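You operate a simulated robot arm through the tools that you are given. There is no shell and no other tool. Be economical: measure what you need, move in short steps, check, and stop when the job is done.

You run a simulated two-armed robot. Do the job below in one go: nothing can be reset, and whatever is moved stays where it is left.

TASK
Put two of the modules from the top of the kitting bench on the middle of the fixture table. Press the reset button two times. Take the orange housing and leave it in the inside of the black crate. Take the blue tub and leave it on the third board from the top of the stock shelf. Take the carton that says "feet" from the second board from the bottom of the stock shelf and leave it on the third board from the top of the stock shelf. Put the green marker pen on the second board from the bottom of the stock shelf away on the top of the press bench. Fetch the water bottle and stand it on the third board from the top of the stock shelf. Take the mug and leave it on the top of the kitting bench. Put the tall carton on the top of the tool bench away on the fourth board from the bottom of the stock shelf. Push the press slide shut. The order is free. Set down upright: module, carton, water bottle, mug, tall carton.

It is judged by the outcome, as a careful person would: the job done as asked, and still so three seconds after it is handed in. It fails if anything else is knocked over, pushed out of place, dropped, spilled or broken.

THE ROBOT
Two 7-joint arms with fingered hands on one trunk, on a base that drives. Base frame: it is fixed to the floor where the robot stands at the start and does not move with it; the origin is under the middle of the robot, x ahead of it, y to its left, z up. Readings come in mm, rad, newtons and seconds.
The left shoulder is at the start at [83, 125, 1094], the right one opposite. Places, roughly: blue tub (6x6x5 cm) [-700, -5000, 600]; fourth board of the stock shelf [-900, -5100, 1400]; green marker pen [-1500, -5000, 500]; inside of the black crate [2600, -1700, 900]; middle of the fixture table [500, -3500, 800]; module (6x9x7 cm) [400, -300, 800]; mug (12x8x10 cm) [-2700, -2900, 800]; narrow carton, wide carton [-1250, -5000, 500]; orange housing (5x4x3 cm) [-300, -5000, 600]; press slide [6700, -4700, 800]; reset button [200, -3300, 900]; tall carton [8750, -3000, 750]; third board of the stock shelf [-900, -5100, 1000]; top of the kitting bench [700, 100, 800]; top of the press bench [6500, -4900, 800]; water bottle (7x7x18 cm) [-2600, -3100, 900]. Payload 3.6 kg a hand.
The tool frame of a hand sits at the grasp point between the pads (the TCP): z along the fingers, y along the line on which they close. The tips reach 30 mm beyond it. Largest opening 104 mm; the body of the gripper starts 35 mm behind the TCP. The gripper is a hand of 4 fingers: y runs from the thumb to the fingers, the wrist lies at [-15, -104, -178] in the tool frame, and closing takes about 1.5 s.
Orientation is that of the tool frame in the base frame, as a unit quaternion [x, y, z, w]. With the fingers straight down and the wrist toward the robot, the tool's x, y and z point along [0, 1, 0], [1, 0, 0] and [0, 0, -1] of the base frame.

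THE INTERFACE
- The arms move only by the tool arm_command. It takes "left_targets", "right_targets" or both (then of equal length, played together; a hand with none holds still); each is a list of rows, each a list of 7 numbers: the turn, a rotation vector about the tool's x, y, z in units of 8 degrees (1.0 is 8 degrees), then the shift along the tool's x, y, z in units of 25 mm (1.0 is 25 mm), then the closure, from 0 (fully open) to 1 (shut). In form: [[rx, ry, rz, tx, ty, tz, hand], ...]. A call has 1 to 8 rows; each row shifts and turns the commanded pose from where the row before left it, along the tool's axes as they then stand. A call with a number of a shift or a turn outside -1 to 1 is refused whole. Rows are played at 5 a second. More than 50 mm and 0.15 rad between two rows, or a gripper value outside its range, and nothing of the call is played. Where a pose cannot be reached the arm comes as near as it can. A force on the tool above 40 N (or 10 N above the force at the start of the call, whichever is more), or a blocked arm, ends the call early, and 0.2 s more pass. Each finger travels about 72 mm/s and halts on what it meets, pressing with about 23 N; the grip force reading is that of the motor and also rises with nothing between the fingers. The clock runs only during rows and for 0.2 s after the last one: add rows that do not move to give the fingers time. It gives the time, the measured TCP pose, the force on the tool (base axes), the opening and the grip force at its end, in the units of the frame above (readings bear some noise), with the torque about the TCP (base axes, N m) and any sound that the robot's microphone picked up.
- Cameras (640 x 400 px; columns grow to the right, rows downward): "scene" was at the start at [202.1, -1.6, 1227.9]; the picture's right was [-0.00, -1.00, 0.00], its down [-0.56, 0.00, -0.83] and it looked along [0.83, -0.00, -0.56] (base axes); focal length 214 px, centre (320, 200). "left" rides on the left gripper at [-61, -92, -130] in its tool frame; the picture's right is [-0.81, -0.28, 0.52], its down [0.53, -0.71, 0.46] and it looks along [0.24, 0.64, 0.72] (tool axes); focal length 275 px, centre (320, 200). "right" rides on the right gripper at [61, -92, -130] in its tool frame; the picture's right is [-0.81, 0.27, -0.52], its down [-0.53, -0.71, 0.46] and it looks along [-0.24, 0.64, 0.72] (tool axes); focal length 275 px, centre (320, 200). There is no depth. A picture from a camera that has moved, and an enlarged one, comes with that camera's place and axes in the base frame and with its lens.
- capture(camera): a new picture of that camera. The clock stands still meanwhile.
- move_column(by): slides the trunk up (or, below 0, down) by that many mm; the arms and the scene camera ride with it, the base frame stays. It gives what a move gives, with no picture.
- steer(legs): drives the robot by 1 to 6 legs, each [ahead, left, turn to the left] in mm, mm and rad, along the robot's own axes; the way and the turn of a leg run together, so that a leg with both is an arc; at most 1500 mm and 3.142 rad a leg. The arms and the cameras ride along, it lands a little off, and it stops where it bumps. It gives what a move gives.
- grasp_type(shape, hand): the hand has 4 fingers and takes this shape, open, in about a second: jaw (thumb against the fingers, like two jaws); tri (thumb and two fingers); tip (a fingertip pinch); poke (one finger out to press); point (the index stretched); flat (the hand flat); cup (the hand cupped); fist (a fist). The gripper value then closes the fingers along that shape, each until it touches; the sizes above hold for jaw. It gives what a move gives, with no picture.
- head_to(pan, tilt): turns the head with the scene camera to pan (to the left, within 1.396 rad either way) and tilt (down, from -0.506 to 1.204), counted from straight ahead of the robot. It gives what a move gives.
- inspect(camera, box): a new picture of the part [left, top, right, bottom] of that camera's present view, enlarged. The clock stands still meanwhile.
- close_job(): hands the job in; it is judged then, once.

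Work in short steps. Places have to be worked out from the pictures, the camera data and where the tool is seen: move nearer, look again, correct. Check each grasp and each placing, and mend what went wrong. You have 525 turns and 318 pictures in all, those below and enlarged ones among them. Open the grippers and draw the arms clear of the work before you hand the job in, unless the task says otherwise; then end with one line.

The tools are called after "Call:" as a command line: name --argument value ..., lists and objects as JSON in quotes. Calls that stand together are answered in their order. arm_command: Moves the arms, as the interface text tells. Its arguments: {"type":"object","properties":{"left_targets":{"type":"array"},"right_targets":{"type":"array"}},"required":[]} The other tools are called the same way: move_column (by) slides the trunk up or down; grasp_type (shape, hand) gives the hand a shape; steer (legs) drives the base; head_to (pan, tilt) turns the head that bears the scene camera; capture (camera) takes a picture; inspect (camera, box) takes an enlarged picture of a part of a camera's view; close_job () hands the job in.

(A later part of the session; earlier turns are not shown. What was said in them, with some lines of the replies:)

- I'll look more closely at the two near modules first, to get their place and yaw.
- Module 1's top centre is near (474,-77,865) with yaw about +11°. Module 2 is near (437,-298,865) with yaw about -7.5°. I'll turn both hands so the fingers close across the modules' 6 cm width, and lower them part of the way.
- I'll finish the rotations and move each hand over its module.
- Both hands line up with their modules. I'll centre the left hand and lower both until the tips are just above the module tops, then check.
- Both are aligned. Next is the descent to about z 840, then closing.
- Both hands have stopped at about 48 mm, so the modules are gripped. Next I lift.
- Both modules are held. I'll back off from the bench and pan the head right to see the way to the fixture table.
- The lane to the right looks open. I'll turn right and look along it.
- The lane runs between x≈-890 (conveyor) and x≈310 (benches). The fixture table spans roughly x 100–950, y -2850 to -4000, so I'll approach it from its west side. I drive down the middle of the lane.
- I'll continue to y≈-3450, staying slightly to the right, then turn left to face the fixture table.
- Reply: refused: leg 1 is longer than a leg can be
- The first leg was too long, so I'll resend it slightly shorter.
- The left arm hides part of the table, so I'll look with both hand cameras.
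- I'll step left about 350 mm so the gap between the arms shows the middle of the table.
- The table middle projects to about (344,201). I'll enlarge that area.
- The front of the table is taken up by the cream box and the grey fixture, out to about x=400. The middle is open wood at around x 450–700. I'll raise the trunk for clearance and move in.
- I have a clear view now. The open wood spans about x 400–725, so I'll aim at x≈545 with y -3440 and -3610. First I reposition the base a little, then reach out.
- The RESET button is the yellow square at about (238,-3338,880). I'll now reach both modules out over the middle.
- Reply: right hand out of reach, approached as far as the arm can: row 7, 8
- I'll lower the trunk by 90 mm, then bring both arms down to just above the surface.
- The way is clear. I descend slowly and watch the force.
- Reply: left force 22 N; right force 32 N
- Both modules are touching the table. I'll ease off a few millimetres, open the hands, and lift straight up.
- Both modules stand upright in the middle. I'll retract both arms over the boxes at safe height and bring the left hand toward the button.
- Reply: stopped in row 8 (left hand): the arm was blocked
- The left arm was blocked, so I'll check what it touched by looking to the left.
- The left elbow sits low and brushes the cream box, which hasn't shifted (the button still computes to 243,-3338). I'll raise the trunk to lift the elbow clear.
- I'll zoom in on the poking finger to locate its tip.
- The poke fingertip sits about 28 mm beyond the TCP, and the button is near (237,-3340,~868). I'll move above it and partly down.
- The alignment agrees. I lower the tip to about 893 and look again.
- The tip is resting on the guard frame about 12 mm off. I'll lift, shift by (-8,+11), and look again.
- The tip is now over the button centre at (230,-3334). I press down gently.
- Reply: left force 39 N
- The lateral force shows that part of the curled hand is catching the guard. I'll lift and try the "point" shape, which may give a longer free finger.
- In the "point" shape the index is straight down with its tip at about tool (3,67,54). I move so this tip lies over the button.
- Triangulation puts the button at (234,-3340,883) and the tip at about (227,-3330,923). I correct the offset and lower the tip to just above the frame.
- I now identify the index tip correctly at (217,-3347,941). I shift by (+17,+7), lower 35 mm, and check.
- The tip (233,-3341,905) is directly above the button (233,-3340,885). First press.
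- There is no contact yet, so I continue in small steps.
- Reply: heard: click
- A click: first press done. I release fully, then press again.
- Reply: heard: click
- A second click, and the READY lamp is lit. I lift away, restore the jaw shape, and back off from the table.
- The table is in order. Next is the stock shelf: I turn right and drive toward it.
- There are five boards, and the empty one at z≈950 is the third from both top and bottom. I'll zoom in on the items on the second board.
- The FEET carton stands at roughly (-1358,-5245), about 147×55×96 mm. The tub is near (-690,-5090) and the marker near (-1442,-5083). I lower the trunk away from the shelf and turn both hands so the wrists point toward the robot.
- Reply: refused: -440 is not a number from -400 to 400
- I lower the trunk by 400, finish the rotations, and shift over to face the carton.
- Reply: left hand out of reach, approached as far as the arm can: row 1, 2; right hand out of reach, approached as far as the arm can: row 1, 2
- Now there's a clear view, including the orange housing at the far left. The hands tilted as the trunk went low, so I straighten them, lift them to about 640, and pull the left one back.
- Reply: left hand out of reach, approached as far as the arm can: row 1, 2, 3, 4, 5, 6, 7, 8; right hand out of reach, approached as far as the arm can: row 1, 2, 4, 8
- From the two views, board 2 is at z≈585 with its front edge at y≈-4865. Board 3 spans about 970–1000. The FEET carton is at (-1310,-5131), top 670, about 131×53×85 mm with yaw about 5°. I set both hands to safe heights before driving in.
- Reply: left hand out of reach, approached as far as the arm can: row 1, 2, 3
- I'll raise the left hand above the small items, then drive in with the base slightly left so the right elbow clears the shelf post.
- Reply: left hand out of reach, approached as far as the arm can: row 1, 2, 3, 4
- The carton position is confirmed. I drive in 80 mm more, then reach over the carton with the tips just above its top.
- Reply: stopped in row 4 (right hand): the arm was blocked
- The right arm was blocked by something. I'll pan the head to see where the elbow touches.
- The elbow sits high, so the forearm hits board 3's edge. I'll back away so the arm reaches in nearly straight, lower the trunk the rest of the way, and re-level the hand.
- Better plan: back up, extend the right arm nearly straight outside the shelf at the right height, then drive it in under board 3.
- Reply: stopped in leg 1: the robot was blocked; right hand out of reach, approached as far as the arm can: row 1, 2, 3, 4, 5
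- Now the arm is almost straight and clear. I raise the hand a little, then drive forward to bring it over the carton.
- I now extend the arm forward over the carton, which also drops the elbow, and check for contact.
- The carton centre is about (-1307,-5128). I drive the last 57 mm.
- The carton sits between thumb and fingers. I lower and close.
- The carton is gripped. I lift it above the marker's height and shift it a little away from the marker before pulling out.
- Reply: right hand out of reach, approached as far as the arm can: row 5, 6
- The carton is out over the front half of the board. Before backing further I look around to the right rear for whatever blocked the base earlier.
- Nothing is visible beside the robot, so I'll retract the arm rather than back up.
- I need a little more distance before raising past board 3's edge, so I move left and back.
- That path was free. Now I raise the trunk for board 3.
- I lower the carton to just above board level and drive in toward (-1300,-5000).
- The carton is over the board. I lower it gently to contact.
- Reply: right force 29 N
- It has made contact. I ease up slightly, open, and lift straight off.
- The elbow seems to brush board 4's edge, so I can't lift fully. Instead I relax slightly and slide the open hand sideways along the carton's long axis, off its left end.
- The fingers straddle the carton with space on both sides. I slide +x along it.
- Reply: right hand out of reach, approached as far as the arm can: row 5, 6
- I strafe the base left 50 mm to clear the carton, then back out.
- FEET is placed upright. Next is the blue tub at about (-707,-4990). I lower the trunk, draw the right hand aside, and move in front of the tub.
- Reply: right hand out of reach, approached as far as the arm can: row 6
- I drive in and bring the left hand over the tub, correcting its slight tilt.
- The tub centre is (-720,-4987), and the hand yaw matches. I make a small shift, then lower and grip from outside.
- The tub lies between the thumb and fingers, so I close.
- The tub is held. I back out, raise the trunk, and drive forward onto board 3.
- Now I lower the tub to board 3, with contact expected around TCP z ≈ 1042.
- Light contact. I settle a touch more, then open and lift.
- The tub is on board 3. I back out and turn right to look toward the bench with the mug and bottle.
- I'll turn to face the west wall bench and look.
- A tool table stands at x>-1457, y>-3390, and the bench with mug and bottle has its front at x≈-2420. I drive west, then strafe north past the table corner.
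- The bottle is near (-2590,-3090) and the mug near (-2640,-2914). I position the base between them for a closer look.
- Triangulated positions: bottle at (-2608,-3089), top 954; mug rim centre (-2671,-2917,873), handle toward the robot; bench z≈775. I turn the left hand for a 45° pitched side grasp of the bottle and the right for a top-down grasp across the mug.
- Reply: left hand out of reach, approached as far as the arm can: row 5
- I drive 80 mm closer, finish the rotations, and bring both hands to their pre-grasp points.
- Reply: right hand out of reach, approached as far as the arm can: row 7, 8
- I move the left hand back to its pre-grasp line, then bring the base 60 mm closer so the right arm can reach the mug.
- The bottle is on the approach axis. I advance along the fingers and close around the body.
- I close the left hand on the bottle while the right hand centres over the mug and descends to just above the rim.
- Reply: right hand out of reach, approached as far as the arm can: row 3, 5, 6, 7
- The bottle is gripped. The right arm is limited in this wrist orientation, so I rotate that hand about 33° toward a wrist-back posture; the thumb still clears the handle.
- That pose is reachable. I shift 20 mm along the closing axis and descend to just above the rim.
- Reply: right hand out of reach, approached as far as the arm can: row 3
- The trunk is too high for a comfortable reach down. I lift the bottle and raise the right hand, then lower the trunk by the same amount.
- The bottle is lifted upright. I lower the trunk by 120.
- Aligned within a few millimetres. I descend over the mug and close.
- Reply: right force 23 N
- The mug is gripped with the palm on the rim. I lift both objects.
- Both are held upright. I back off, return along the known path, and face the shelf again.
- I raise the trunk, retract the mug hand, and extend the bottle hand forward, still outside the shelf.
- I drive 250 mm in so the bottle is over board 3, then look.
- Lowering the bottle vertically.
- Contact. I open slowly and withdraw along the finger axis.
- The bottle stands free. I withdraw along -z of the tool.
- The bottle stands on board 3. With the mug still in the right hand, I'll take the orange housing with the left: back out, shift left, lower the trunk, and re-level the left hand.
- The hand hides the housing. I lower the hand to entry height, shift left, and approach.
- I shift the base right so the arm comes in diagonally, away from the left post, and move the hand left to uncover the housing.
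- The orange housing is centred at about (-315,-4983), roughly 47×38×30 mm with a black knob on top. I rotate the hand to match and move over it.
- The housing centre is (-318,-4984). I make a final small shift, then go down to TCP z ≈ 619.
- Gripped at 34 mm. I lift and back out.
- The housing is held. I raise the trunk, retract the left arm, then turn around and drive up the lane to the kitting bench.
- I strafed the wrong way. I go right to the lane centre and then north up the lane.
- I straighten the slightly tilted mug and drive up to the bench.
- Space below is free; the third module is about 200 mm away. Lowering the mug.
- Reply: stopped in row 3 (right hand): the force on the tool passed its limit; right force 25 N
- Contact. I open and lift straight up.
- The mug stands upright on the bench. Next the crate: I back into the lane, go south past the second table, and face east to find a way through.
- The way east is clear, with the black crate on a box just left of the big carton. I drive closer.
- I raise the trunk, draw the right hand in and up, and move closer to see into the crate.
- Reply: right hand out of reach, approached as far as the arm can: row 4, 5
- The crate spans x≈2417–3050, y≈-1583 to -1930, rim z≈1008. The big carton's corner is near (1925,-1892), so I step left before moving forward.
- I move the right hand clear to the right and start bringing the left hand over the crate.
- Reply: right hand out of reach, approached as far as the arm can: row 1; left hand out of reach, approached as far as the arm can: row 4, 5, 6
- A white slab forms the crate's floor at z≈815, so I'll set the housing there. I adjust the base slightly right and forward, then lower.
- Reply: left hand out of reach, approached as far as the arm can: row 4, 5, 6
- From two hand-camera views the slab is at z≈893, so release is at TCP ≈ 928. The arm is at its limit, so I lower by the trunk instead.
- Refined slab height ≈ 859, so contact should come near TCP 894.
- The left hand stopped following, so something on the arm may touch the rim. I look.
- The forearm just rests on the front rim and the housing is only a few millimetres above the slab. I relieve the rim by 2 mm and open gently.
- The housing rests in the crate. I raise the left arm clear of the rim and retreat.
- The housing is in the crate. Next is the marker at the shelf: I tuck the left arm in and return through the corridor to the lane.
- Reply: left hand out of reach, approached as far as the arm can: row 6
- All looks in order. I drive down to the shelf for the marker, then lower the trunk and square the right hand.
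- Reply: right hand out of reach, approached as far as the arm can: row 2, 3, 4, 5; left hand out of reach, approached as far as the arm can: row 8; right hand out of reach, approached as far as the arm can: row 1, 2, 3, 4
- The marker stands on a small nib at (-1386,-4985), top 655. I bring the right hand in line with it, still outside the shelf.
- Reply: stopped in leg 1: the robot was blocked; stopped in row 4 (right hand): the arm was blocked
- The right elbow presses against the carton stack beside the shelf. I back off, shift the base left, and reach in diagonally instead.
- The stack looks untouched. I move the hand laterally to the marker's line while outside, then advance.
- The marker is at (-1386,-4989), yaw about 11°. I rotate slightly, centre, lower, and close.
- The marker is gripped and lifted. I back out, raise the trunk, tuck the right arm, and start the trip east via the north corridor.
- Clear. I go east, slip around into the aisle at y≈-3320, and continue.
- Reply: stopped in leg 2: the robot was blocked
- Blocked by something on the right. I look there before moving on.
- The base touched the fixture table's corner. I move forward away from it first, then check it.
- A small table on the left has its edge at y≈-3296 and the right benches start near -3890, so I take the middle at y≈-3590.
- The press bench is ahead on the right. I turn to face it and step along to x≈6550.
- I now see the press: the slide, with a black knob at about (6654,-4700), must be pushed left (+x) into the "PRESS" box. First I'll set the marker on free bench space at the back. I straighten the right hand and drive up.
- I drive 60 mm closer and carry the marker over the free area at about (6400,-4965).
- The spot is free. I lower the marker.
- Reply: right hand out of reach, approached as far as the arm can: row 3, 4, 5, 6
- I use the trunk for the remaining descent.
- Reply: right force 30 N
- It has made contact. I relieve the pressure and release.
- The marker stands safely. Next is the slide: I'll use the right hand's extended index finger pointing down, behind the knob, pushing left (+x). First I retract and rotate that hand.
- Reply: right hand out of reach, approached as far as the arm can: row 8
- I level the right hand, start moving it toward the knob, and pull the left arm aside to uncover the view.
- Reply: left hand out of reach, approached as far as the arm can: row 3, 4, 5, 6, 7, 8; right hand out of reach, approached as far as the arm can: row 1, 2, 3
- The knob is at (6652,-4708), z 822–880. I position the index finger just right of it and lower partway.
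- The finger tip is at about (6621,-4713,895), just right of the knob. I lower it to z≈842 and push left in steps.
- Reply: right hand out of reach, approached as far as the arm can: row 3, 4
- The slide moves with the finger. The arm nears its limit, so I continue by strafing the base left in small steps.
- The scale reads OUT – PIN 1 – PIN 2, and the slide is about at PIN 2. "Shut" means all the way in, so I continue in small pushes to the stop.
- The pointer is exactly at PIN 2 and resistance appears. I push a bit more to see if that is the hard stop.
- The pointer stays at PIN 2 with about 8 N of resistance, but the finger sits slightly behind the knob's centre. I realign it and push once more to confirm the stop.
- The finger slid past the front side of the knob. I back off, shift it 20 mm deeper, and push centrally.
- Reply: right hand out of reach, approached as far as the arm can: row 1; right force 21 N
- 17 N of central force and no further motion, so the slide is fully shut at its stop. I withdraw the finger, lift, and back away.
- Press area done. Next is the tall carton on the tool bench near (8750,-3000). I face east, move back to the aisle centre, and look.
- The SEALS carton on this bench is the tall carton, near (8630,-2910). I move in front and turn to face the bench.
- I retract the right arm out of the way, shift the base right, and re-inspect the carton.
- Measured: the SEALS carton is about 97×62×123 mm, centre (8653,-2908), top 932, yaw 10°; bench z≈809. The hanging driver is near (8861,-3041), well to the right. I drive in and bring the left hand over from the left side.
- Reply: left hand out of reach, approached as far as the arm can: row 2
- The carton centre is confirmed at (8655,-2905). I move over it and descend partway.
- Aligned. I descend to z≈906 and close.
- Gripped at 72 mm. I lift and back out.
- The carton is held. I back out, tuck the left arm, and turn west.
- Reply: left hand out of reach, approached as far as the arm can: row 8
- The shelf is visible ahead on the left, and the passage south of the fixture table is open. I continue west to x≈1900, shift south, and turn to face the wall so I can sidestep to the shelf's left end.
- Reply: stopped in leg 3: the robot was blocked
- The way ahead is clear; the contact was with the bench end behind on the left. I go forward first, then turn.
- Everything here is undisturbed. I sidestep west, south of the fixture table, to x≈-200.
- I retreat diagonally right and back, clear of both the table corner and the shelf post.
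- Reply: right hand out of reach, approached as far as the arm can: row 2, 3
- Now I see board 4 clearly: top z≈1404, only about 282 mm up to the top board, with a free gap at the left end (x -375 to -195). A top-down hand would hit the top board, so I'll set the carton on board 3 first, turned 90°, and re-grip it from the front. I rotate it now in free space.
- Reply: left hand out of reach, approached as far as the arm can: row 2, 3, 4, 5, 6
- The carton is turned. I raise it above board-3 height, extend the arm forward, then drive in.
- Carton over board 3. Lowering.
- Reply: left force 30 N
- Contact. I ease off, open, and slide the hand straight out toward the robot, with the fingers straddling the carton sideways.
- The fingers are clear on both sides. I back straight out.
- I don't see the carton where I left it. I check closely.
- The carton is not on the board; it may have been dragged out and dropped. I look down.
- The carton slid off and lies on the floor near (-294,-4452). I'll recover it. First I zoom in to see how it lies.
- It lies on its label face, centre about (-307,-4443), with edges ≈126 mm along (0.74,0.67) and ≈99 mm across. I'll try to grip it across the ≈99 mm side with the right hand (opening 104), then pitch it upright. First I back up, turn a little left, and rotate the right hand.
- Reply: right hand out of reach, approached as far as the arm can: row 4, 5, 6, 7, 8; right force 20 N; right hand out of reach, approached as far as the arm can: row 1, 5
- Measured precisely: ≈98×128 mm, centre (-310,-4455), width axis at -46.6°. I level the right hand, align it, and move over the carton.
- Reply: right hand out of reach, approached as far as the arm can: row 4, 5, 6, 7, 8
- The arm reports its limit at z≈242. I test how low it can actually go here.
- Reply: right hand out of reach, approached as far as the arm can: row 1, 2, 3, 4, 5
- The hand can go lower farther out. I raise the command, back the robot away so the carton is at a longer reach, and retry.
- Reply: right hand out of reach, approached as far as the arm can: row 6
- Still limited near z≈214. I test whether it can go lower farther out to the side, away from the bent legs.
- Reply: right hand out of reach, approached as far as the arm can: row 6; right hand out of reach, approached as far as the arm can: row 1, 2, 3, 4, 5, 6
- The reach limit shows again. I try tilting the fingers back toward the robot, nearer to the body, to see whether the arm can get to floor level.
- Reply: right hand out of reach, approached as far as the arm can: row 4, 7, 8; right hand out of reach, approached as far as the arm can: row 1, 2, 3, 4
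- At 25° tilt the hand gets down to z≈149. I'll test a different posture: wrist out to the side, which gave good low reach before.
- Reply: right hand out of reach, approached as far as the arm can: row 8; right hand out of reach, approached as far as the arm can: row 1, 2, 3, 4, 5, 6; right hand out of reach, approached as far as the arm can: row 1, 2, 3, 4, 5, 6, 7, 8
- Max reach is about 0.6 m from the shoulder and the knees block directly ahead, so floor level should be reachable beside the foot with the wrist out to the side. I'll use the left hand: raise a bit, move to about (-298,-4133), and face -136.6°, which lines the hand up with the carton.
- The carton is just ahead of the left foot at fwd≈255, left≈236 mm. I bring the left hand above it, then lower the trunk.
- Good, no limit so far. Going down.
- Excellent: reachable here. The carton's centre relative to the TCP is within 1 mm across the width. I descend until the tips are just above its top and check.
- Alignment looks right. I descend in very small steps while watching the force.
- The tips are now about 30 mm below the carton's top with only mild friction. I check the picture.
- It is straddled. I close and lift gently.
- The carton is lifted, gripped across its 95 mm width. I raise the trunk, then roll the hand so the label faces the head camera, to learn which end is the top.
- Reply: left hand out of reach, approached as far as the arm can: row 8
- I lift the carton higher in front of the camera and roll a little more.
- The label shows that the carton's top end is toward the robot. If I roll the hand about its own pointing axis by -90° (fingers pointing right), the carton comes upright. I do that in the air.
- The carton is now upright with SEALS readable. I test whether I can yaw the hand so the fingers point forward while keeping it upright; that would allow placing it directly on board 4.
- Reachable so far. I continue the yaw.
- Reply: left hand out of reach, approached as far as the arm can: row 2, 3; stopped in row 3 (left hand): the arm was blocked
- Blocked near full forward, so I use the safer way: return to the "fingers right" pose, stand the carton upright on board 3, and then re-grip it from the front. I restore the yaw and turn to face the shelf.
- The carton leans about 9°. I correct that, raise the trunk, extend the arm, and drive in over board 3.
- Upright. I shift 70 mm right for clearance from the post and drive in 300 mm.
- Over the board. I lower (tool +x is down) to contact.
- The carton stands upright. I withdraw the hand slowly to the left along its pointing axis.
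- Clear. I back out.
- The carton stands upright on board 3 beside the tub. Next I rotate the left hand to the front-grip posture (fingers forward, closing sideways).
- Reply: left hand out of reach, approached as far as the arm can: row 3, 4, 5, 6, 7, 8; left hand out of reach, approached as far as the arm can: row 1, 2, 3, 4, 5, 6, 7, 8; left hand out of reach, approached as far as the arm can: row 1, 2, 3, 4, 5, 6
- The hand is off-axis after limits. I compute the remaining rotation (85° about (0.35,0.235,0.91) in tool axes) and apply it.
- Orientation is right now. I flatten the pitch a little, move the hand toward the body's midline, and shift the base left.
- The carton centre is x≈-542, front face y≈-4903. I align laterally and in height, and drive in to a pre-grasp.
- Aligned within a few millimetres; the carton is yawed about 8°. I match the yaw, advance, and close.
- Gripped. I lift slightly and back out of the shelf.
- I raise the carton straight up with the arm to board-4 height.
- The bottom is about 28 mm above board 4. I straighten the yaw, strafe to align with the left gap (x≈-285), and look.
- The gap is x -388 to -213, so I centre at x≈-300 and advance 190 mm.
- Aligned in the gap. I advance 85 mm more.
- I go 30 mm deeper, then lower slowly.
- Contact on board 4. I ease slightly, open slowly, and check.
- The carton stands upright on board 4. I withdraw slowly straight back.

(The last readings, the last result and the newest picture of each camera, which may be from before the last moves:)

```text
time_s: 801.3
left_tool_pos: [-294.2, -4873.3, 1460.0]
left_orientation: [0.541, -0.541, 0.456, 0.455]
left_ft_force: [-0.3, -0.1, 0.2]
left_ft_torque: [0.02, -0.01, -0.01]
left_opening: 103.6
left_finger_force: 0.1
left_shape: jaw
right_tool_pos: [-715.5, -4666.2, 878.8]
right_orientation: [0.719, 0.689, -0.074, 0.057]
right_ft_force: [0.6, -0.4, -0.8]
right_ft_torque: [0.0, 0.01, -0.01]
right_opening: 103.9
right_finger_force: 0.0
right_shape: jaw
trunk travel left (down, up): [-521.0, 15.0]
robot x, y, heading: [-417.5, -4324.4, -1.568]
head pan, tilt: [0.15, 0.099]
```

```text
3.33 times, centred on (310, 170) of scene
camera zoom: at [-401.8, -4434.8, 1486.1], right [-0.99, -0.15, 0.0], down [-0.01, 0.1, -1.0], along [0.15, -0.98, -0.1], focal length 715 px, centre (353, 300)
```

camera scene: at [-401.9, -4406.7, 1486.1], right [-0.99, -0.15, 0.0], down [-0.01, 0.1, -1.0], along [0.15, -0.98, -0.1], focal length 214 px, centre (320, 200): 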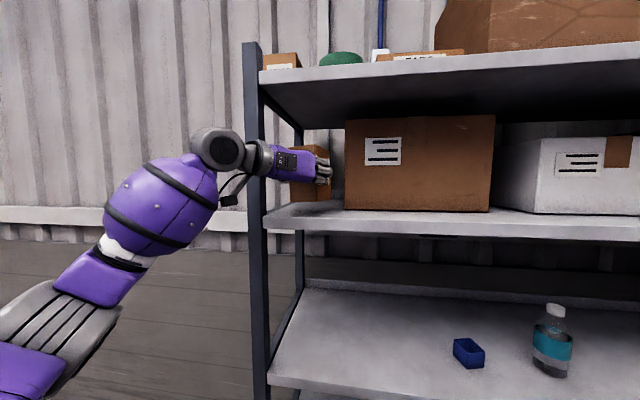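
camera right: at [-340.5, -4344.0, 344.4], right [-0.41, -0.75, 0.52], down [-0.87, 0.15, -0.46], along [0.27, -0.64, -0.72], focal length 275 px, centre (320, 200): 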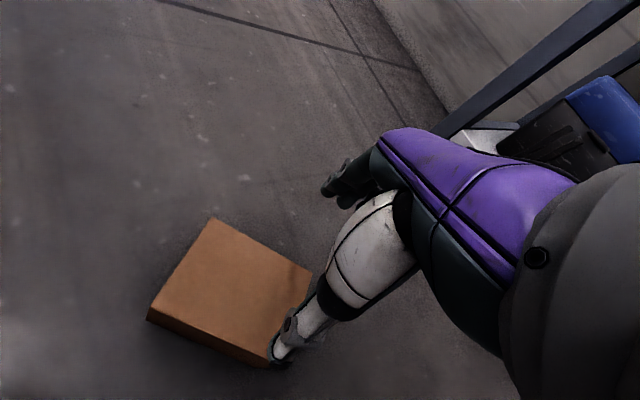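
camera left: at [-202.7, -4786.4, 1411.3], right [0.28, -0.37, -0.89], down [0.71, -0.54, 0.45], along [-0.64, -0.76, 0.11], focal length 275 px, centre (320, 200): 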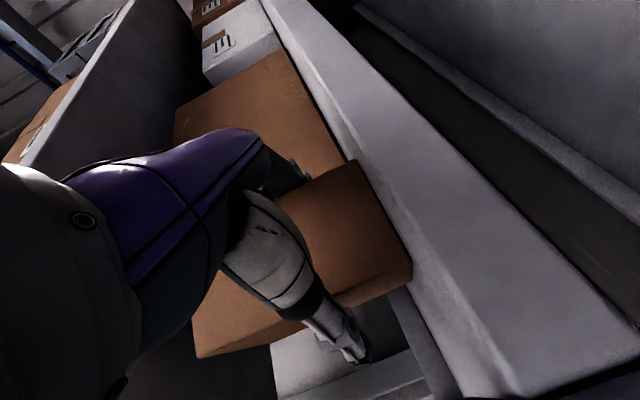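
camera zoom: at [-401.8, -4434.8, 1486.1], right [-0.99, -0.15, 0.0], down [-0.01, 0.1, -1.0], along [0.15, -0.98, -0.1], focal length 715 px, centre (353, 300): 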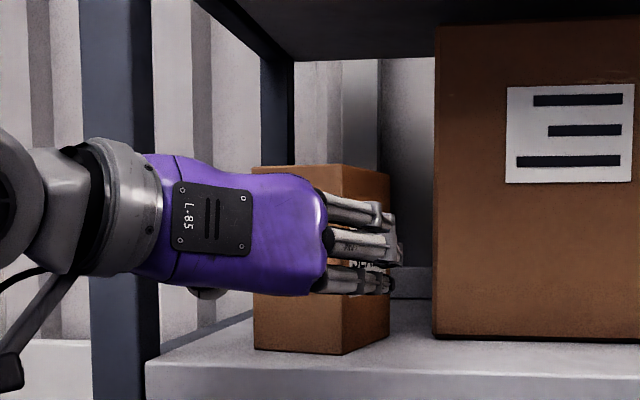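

The carton hasn't moved. I back the base away fully.

Call:
steer --legs '[[-330, 0, 0]]'

Call:
head_to --pan 0.1 --tilt 0.25

Call:
capture --camera "scene"

```text
time_s: 803.5
left_tool_pos: [-294.4, -4544.7, 1460.0]
left_orientation: [0.541, -0.54, 0.456, 0.455]
left_ft_force: [0.4, 0.0, 0.2]
left_ft_torque: [-0.03, 0.03, -0.04]
left_opening: 103.7
left_finger_force: 0.1
left_shape: jaw
right_tool_pos: [-715.6, -4335.6, 878.2]
right_orientation: [0.719, 0.689, -0.074, 0.057]
right_ft_force: [-0.3, 0.3, 0.0]
right_ft_torque: [-0.02, -0.01, -0.01]
right_opening: 104.0
right_finger_force: 0.1
right_shape: jaw
trunk travel left (down, up): [-521.0, 15.0]
robot x, y, heading: [-418.3, -3991.0, -1.57]
head pan, tilt: [0.15, 0.099]
```

```text
time_s: 804.2
left_tool_pos: [-293.9, -4545.2, 1461.0]
left_orientation: [0.541, -0.54, 0.457, 0.455]
left_ft_force: [-0.5, 0.0, -0.1]
left_ft_torque: [0.0, 0.01, -0.02]
left_opening: 103.7
left_finger_force: 0.1
left_shape: jaw
right_tool_pos: [-716.0, -4336.9, 879.9]
right_orientation: [0.719, 0.689, -0.073, 0.058]
right_ft_force: [-0.4, 1.0, -0.7]
right_ft_torque: [-0.02, 0.01, 0.01]
right_opening: 103.9
right_finger_force: 0.0
right_shape: jaw
trunk travel left (down, up): [-521.0, 15.0]
robot x, y, heading: [-414.2, -3993.8, -1.576]
head pan, tilt: [0.099, 0.25]
```

```text
51 pictures are left
camera scene: at [-406.3, -4107.4, 1472.2], right [-0.99, -0.1, 0.0], down [-0.02, 0.25, -0.97], along [0.1, -0.96, -0.25], focal length 214 px, centre (320, 200)
```

scene: 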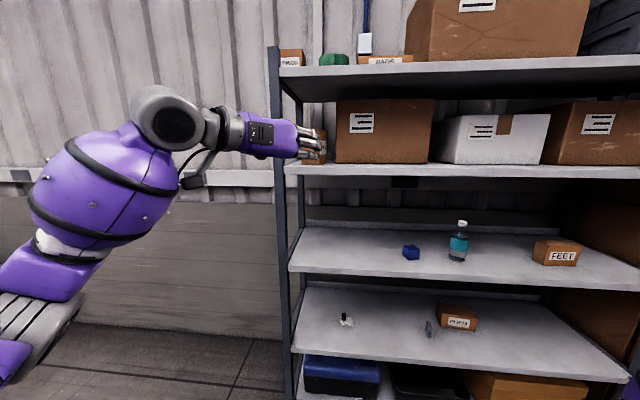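

I lower the left arm and take a final look at the shelf, then at the fixture table.

Call:
arm_command --left_targets '[[0, 0, 0, -1, 0, -0.3, 0], [0, 0, 0, -1, 0, -0.3, 0], [0, 0, 0, -1, 0, -0.3, 0], [0, 0, 0, -1, 0, -0.3, 0], [0, 0, 0, -1, 0, 0, 0], [0, 0, 0, -1, 0, 0, 0], [0, 0, 0, -1, 0, 0, 0], [0, 0, 0, -1, 0, 0, 0]]'

Call:
inspect --camera "scene" --box '[260, 40, 440, 200]'

Call:
steer --legs '[[-150, 0, 0], [0, 0, 1.5]]'

Call:
head_to --pan 0.2 --tilt 0.5

Call:
capture --camera "scene"

```text
time_s: 806.0
left_tool_pos: [-296.0, -4482.1, 1270.3]
left_orientation: [0.541, -0.541, 0.456, 0.455]
left_ft_force: [-0.5, 0.0, -0.5]
left_ft_torque: [0.01, -0.02, -0.01]
left_opening: 103.7
left_finger_force: 0.1
left_shape: jaw
right_tool_pos: [-715.2, -4335.8, 878.3]
right_orientation: [0.719, 0.689, -0.074, 0.058]
right_ft_force: [-0.7, 0.1, -0.5]
right_ft_torque: [-0.01, -0.01, 0.01]
right_opening: 103.7
right_finger_force: 0.1
right_shape: jaw
trunk travel left (down, up): [-521.0, 15.0]
robot x, y, heading: [-417.9, -3989.6, -1.569]
head pan, tilt: [0.099, 0.25]
```

```text
2.50 times, centred on (350, 120) of scene
camera zoom: at [-406.1, -4107.6, 1472.2], right [-1.0, -0.1, 0.0], down [-0.02, 0.25, -0.97], along [0.1, -0.96, -0.25], focal length 536 px, centre (245, 400)
```

zoom: 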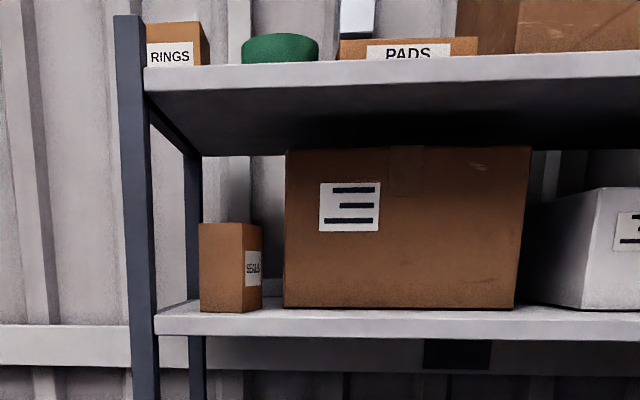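

```text
time_s: 811.1
left_tool_pos: [79.5, -3756.7, 1269.2]
left_orientation: [0.765, -0.024, 0.644, 0.019]
left_ft_force: [0.5, 0.1, 0.2]
left_ft_torque: [-0.04, -0.02, 0.01]
left_opening: 103.5
left_finger_force: 0.1
left_shape: jaw
right_tool_pos: [-93.6, -4166.3, 879.8]
right_orientation: [0.053, 0.994, -0.015, 0.092]
right_ft_force: [0.0, -0.2, 0.6]
right_ft_torque: [0.02, -0.02, -0.03]
right_opening: 103.9
right_finger_force: 0.1
right_shape: jaw
trunk travel left (down, up): [-521.0, 15.0]
robot x, y, heading: [-417.3, -3844.5, -0.063]
head pan, tilt: [0.099, 0.25]
```

```text
time_s: 811.8
left_tool_pos: [79.5, -3756.2, 1270.2]
left_orientation: [0.765, -0.025, 0.644, 0.02]
left_ft_force: [0.1, 0.4, -0.1]
left_ft_torque: [-0.04, -0.01, -0.01]
left_opening: 103.6
left_finger_force: 0.1
left_shape: jaw
right_tool_pos: [-93.2, -4167.0, 878.7]
right_orientation: [0.054, 0.994, -0.015, 0.094]
right_ft_force: [-0.3, 0.1, -0.5]
right_ft_torque: [0.0, 0.01, -0.01]
right_opening: 103.8
right_finger_force: 0.1
right_shape: jaw
trunk travel left (down, up): [-521.0, 15.0]
robot x, y, heading: [-414.5, -3848.1, -0.064]
head pan, tilt: [0.201, 0.499]
```

```text
49 pictures are left
camera scene: at [-305.5, -3835.9, 1449.1], right [0.14, -0.99, 0.0], down [-0.47, -0.06, -0.88], along [0.87, 0.12, -0.48], focal length 214 px, centre (320, 200)
```

scene: 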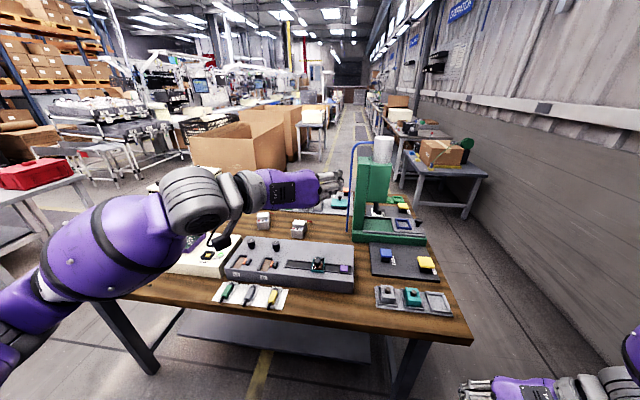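

All the modules stand on the fixture table, and the shelf holds everything as asked, with the SEALS carton upright on board 4. I step back so both open hands are clear, then hand in.

Call:
steer --legs '[[-200, 0, 0]]'

Call:
close_job

```text
time_s: 813.5
left_tool_pos: [-125.7, -3740.4, 1269.0]
left_orientation: [0.765, -0.022, 0.644, 0.017]
left_ft_force: [-0.6, 0.6, 0.0]
left_ft_torque: [0.02, -0.05, 0.02]
left_opening: 103.8
left_finger_force: 0.1
left_shape: jaw
right_tool_pos: [-295.1, -4150.7, 879.1]
right_orientation: [0.049, 0.994, -0.014, 0.093]
right_ft_force: [-0.6, -0.3, -0.3]
right_ft_torque: [0.01, -0.01, 0.0]
right_opening: 103.7
right_finger_force: 0.0
right_shape: jaw
trunk travel left (down, up): [-521.0, 15.0]
robot x, y, heading: [-621.6, -3835.9, -0.056]
head pan, tilt: [0.201, 0.499]
```

```text
The job is handed in.
```

All the listed tasks are done and the job is handed in, but I dropped the tall "SEALS" carton about 1 m onto the floor before setting it upright on the fourth board, and the base or elbows lightly bumped the fixture table, a dispatch bench, the carton stack and the crate rim (no visible damage, though I did not re-check the cream box at the fixture table's far corner).
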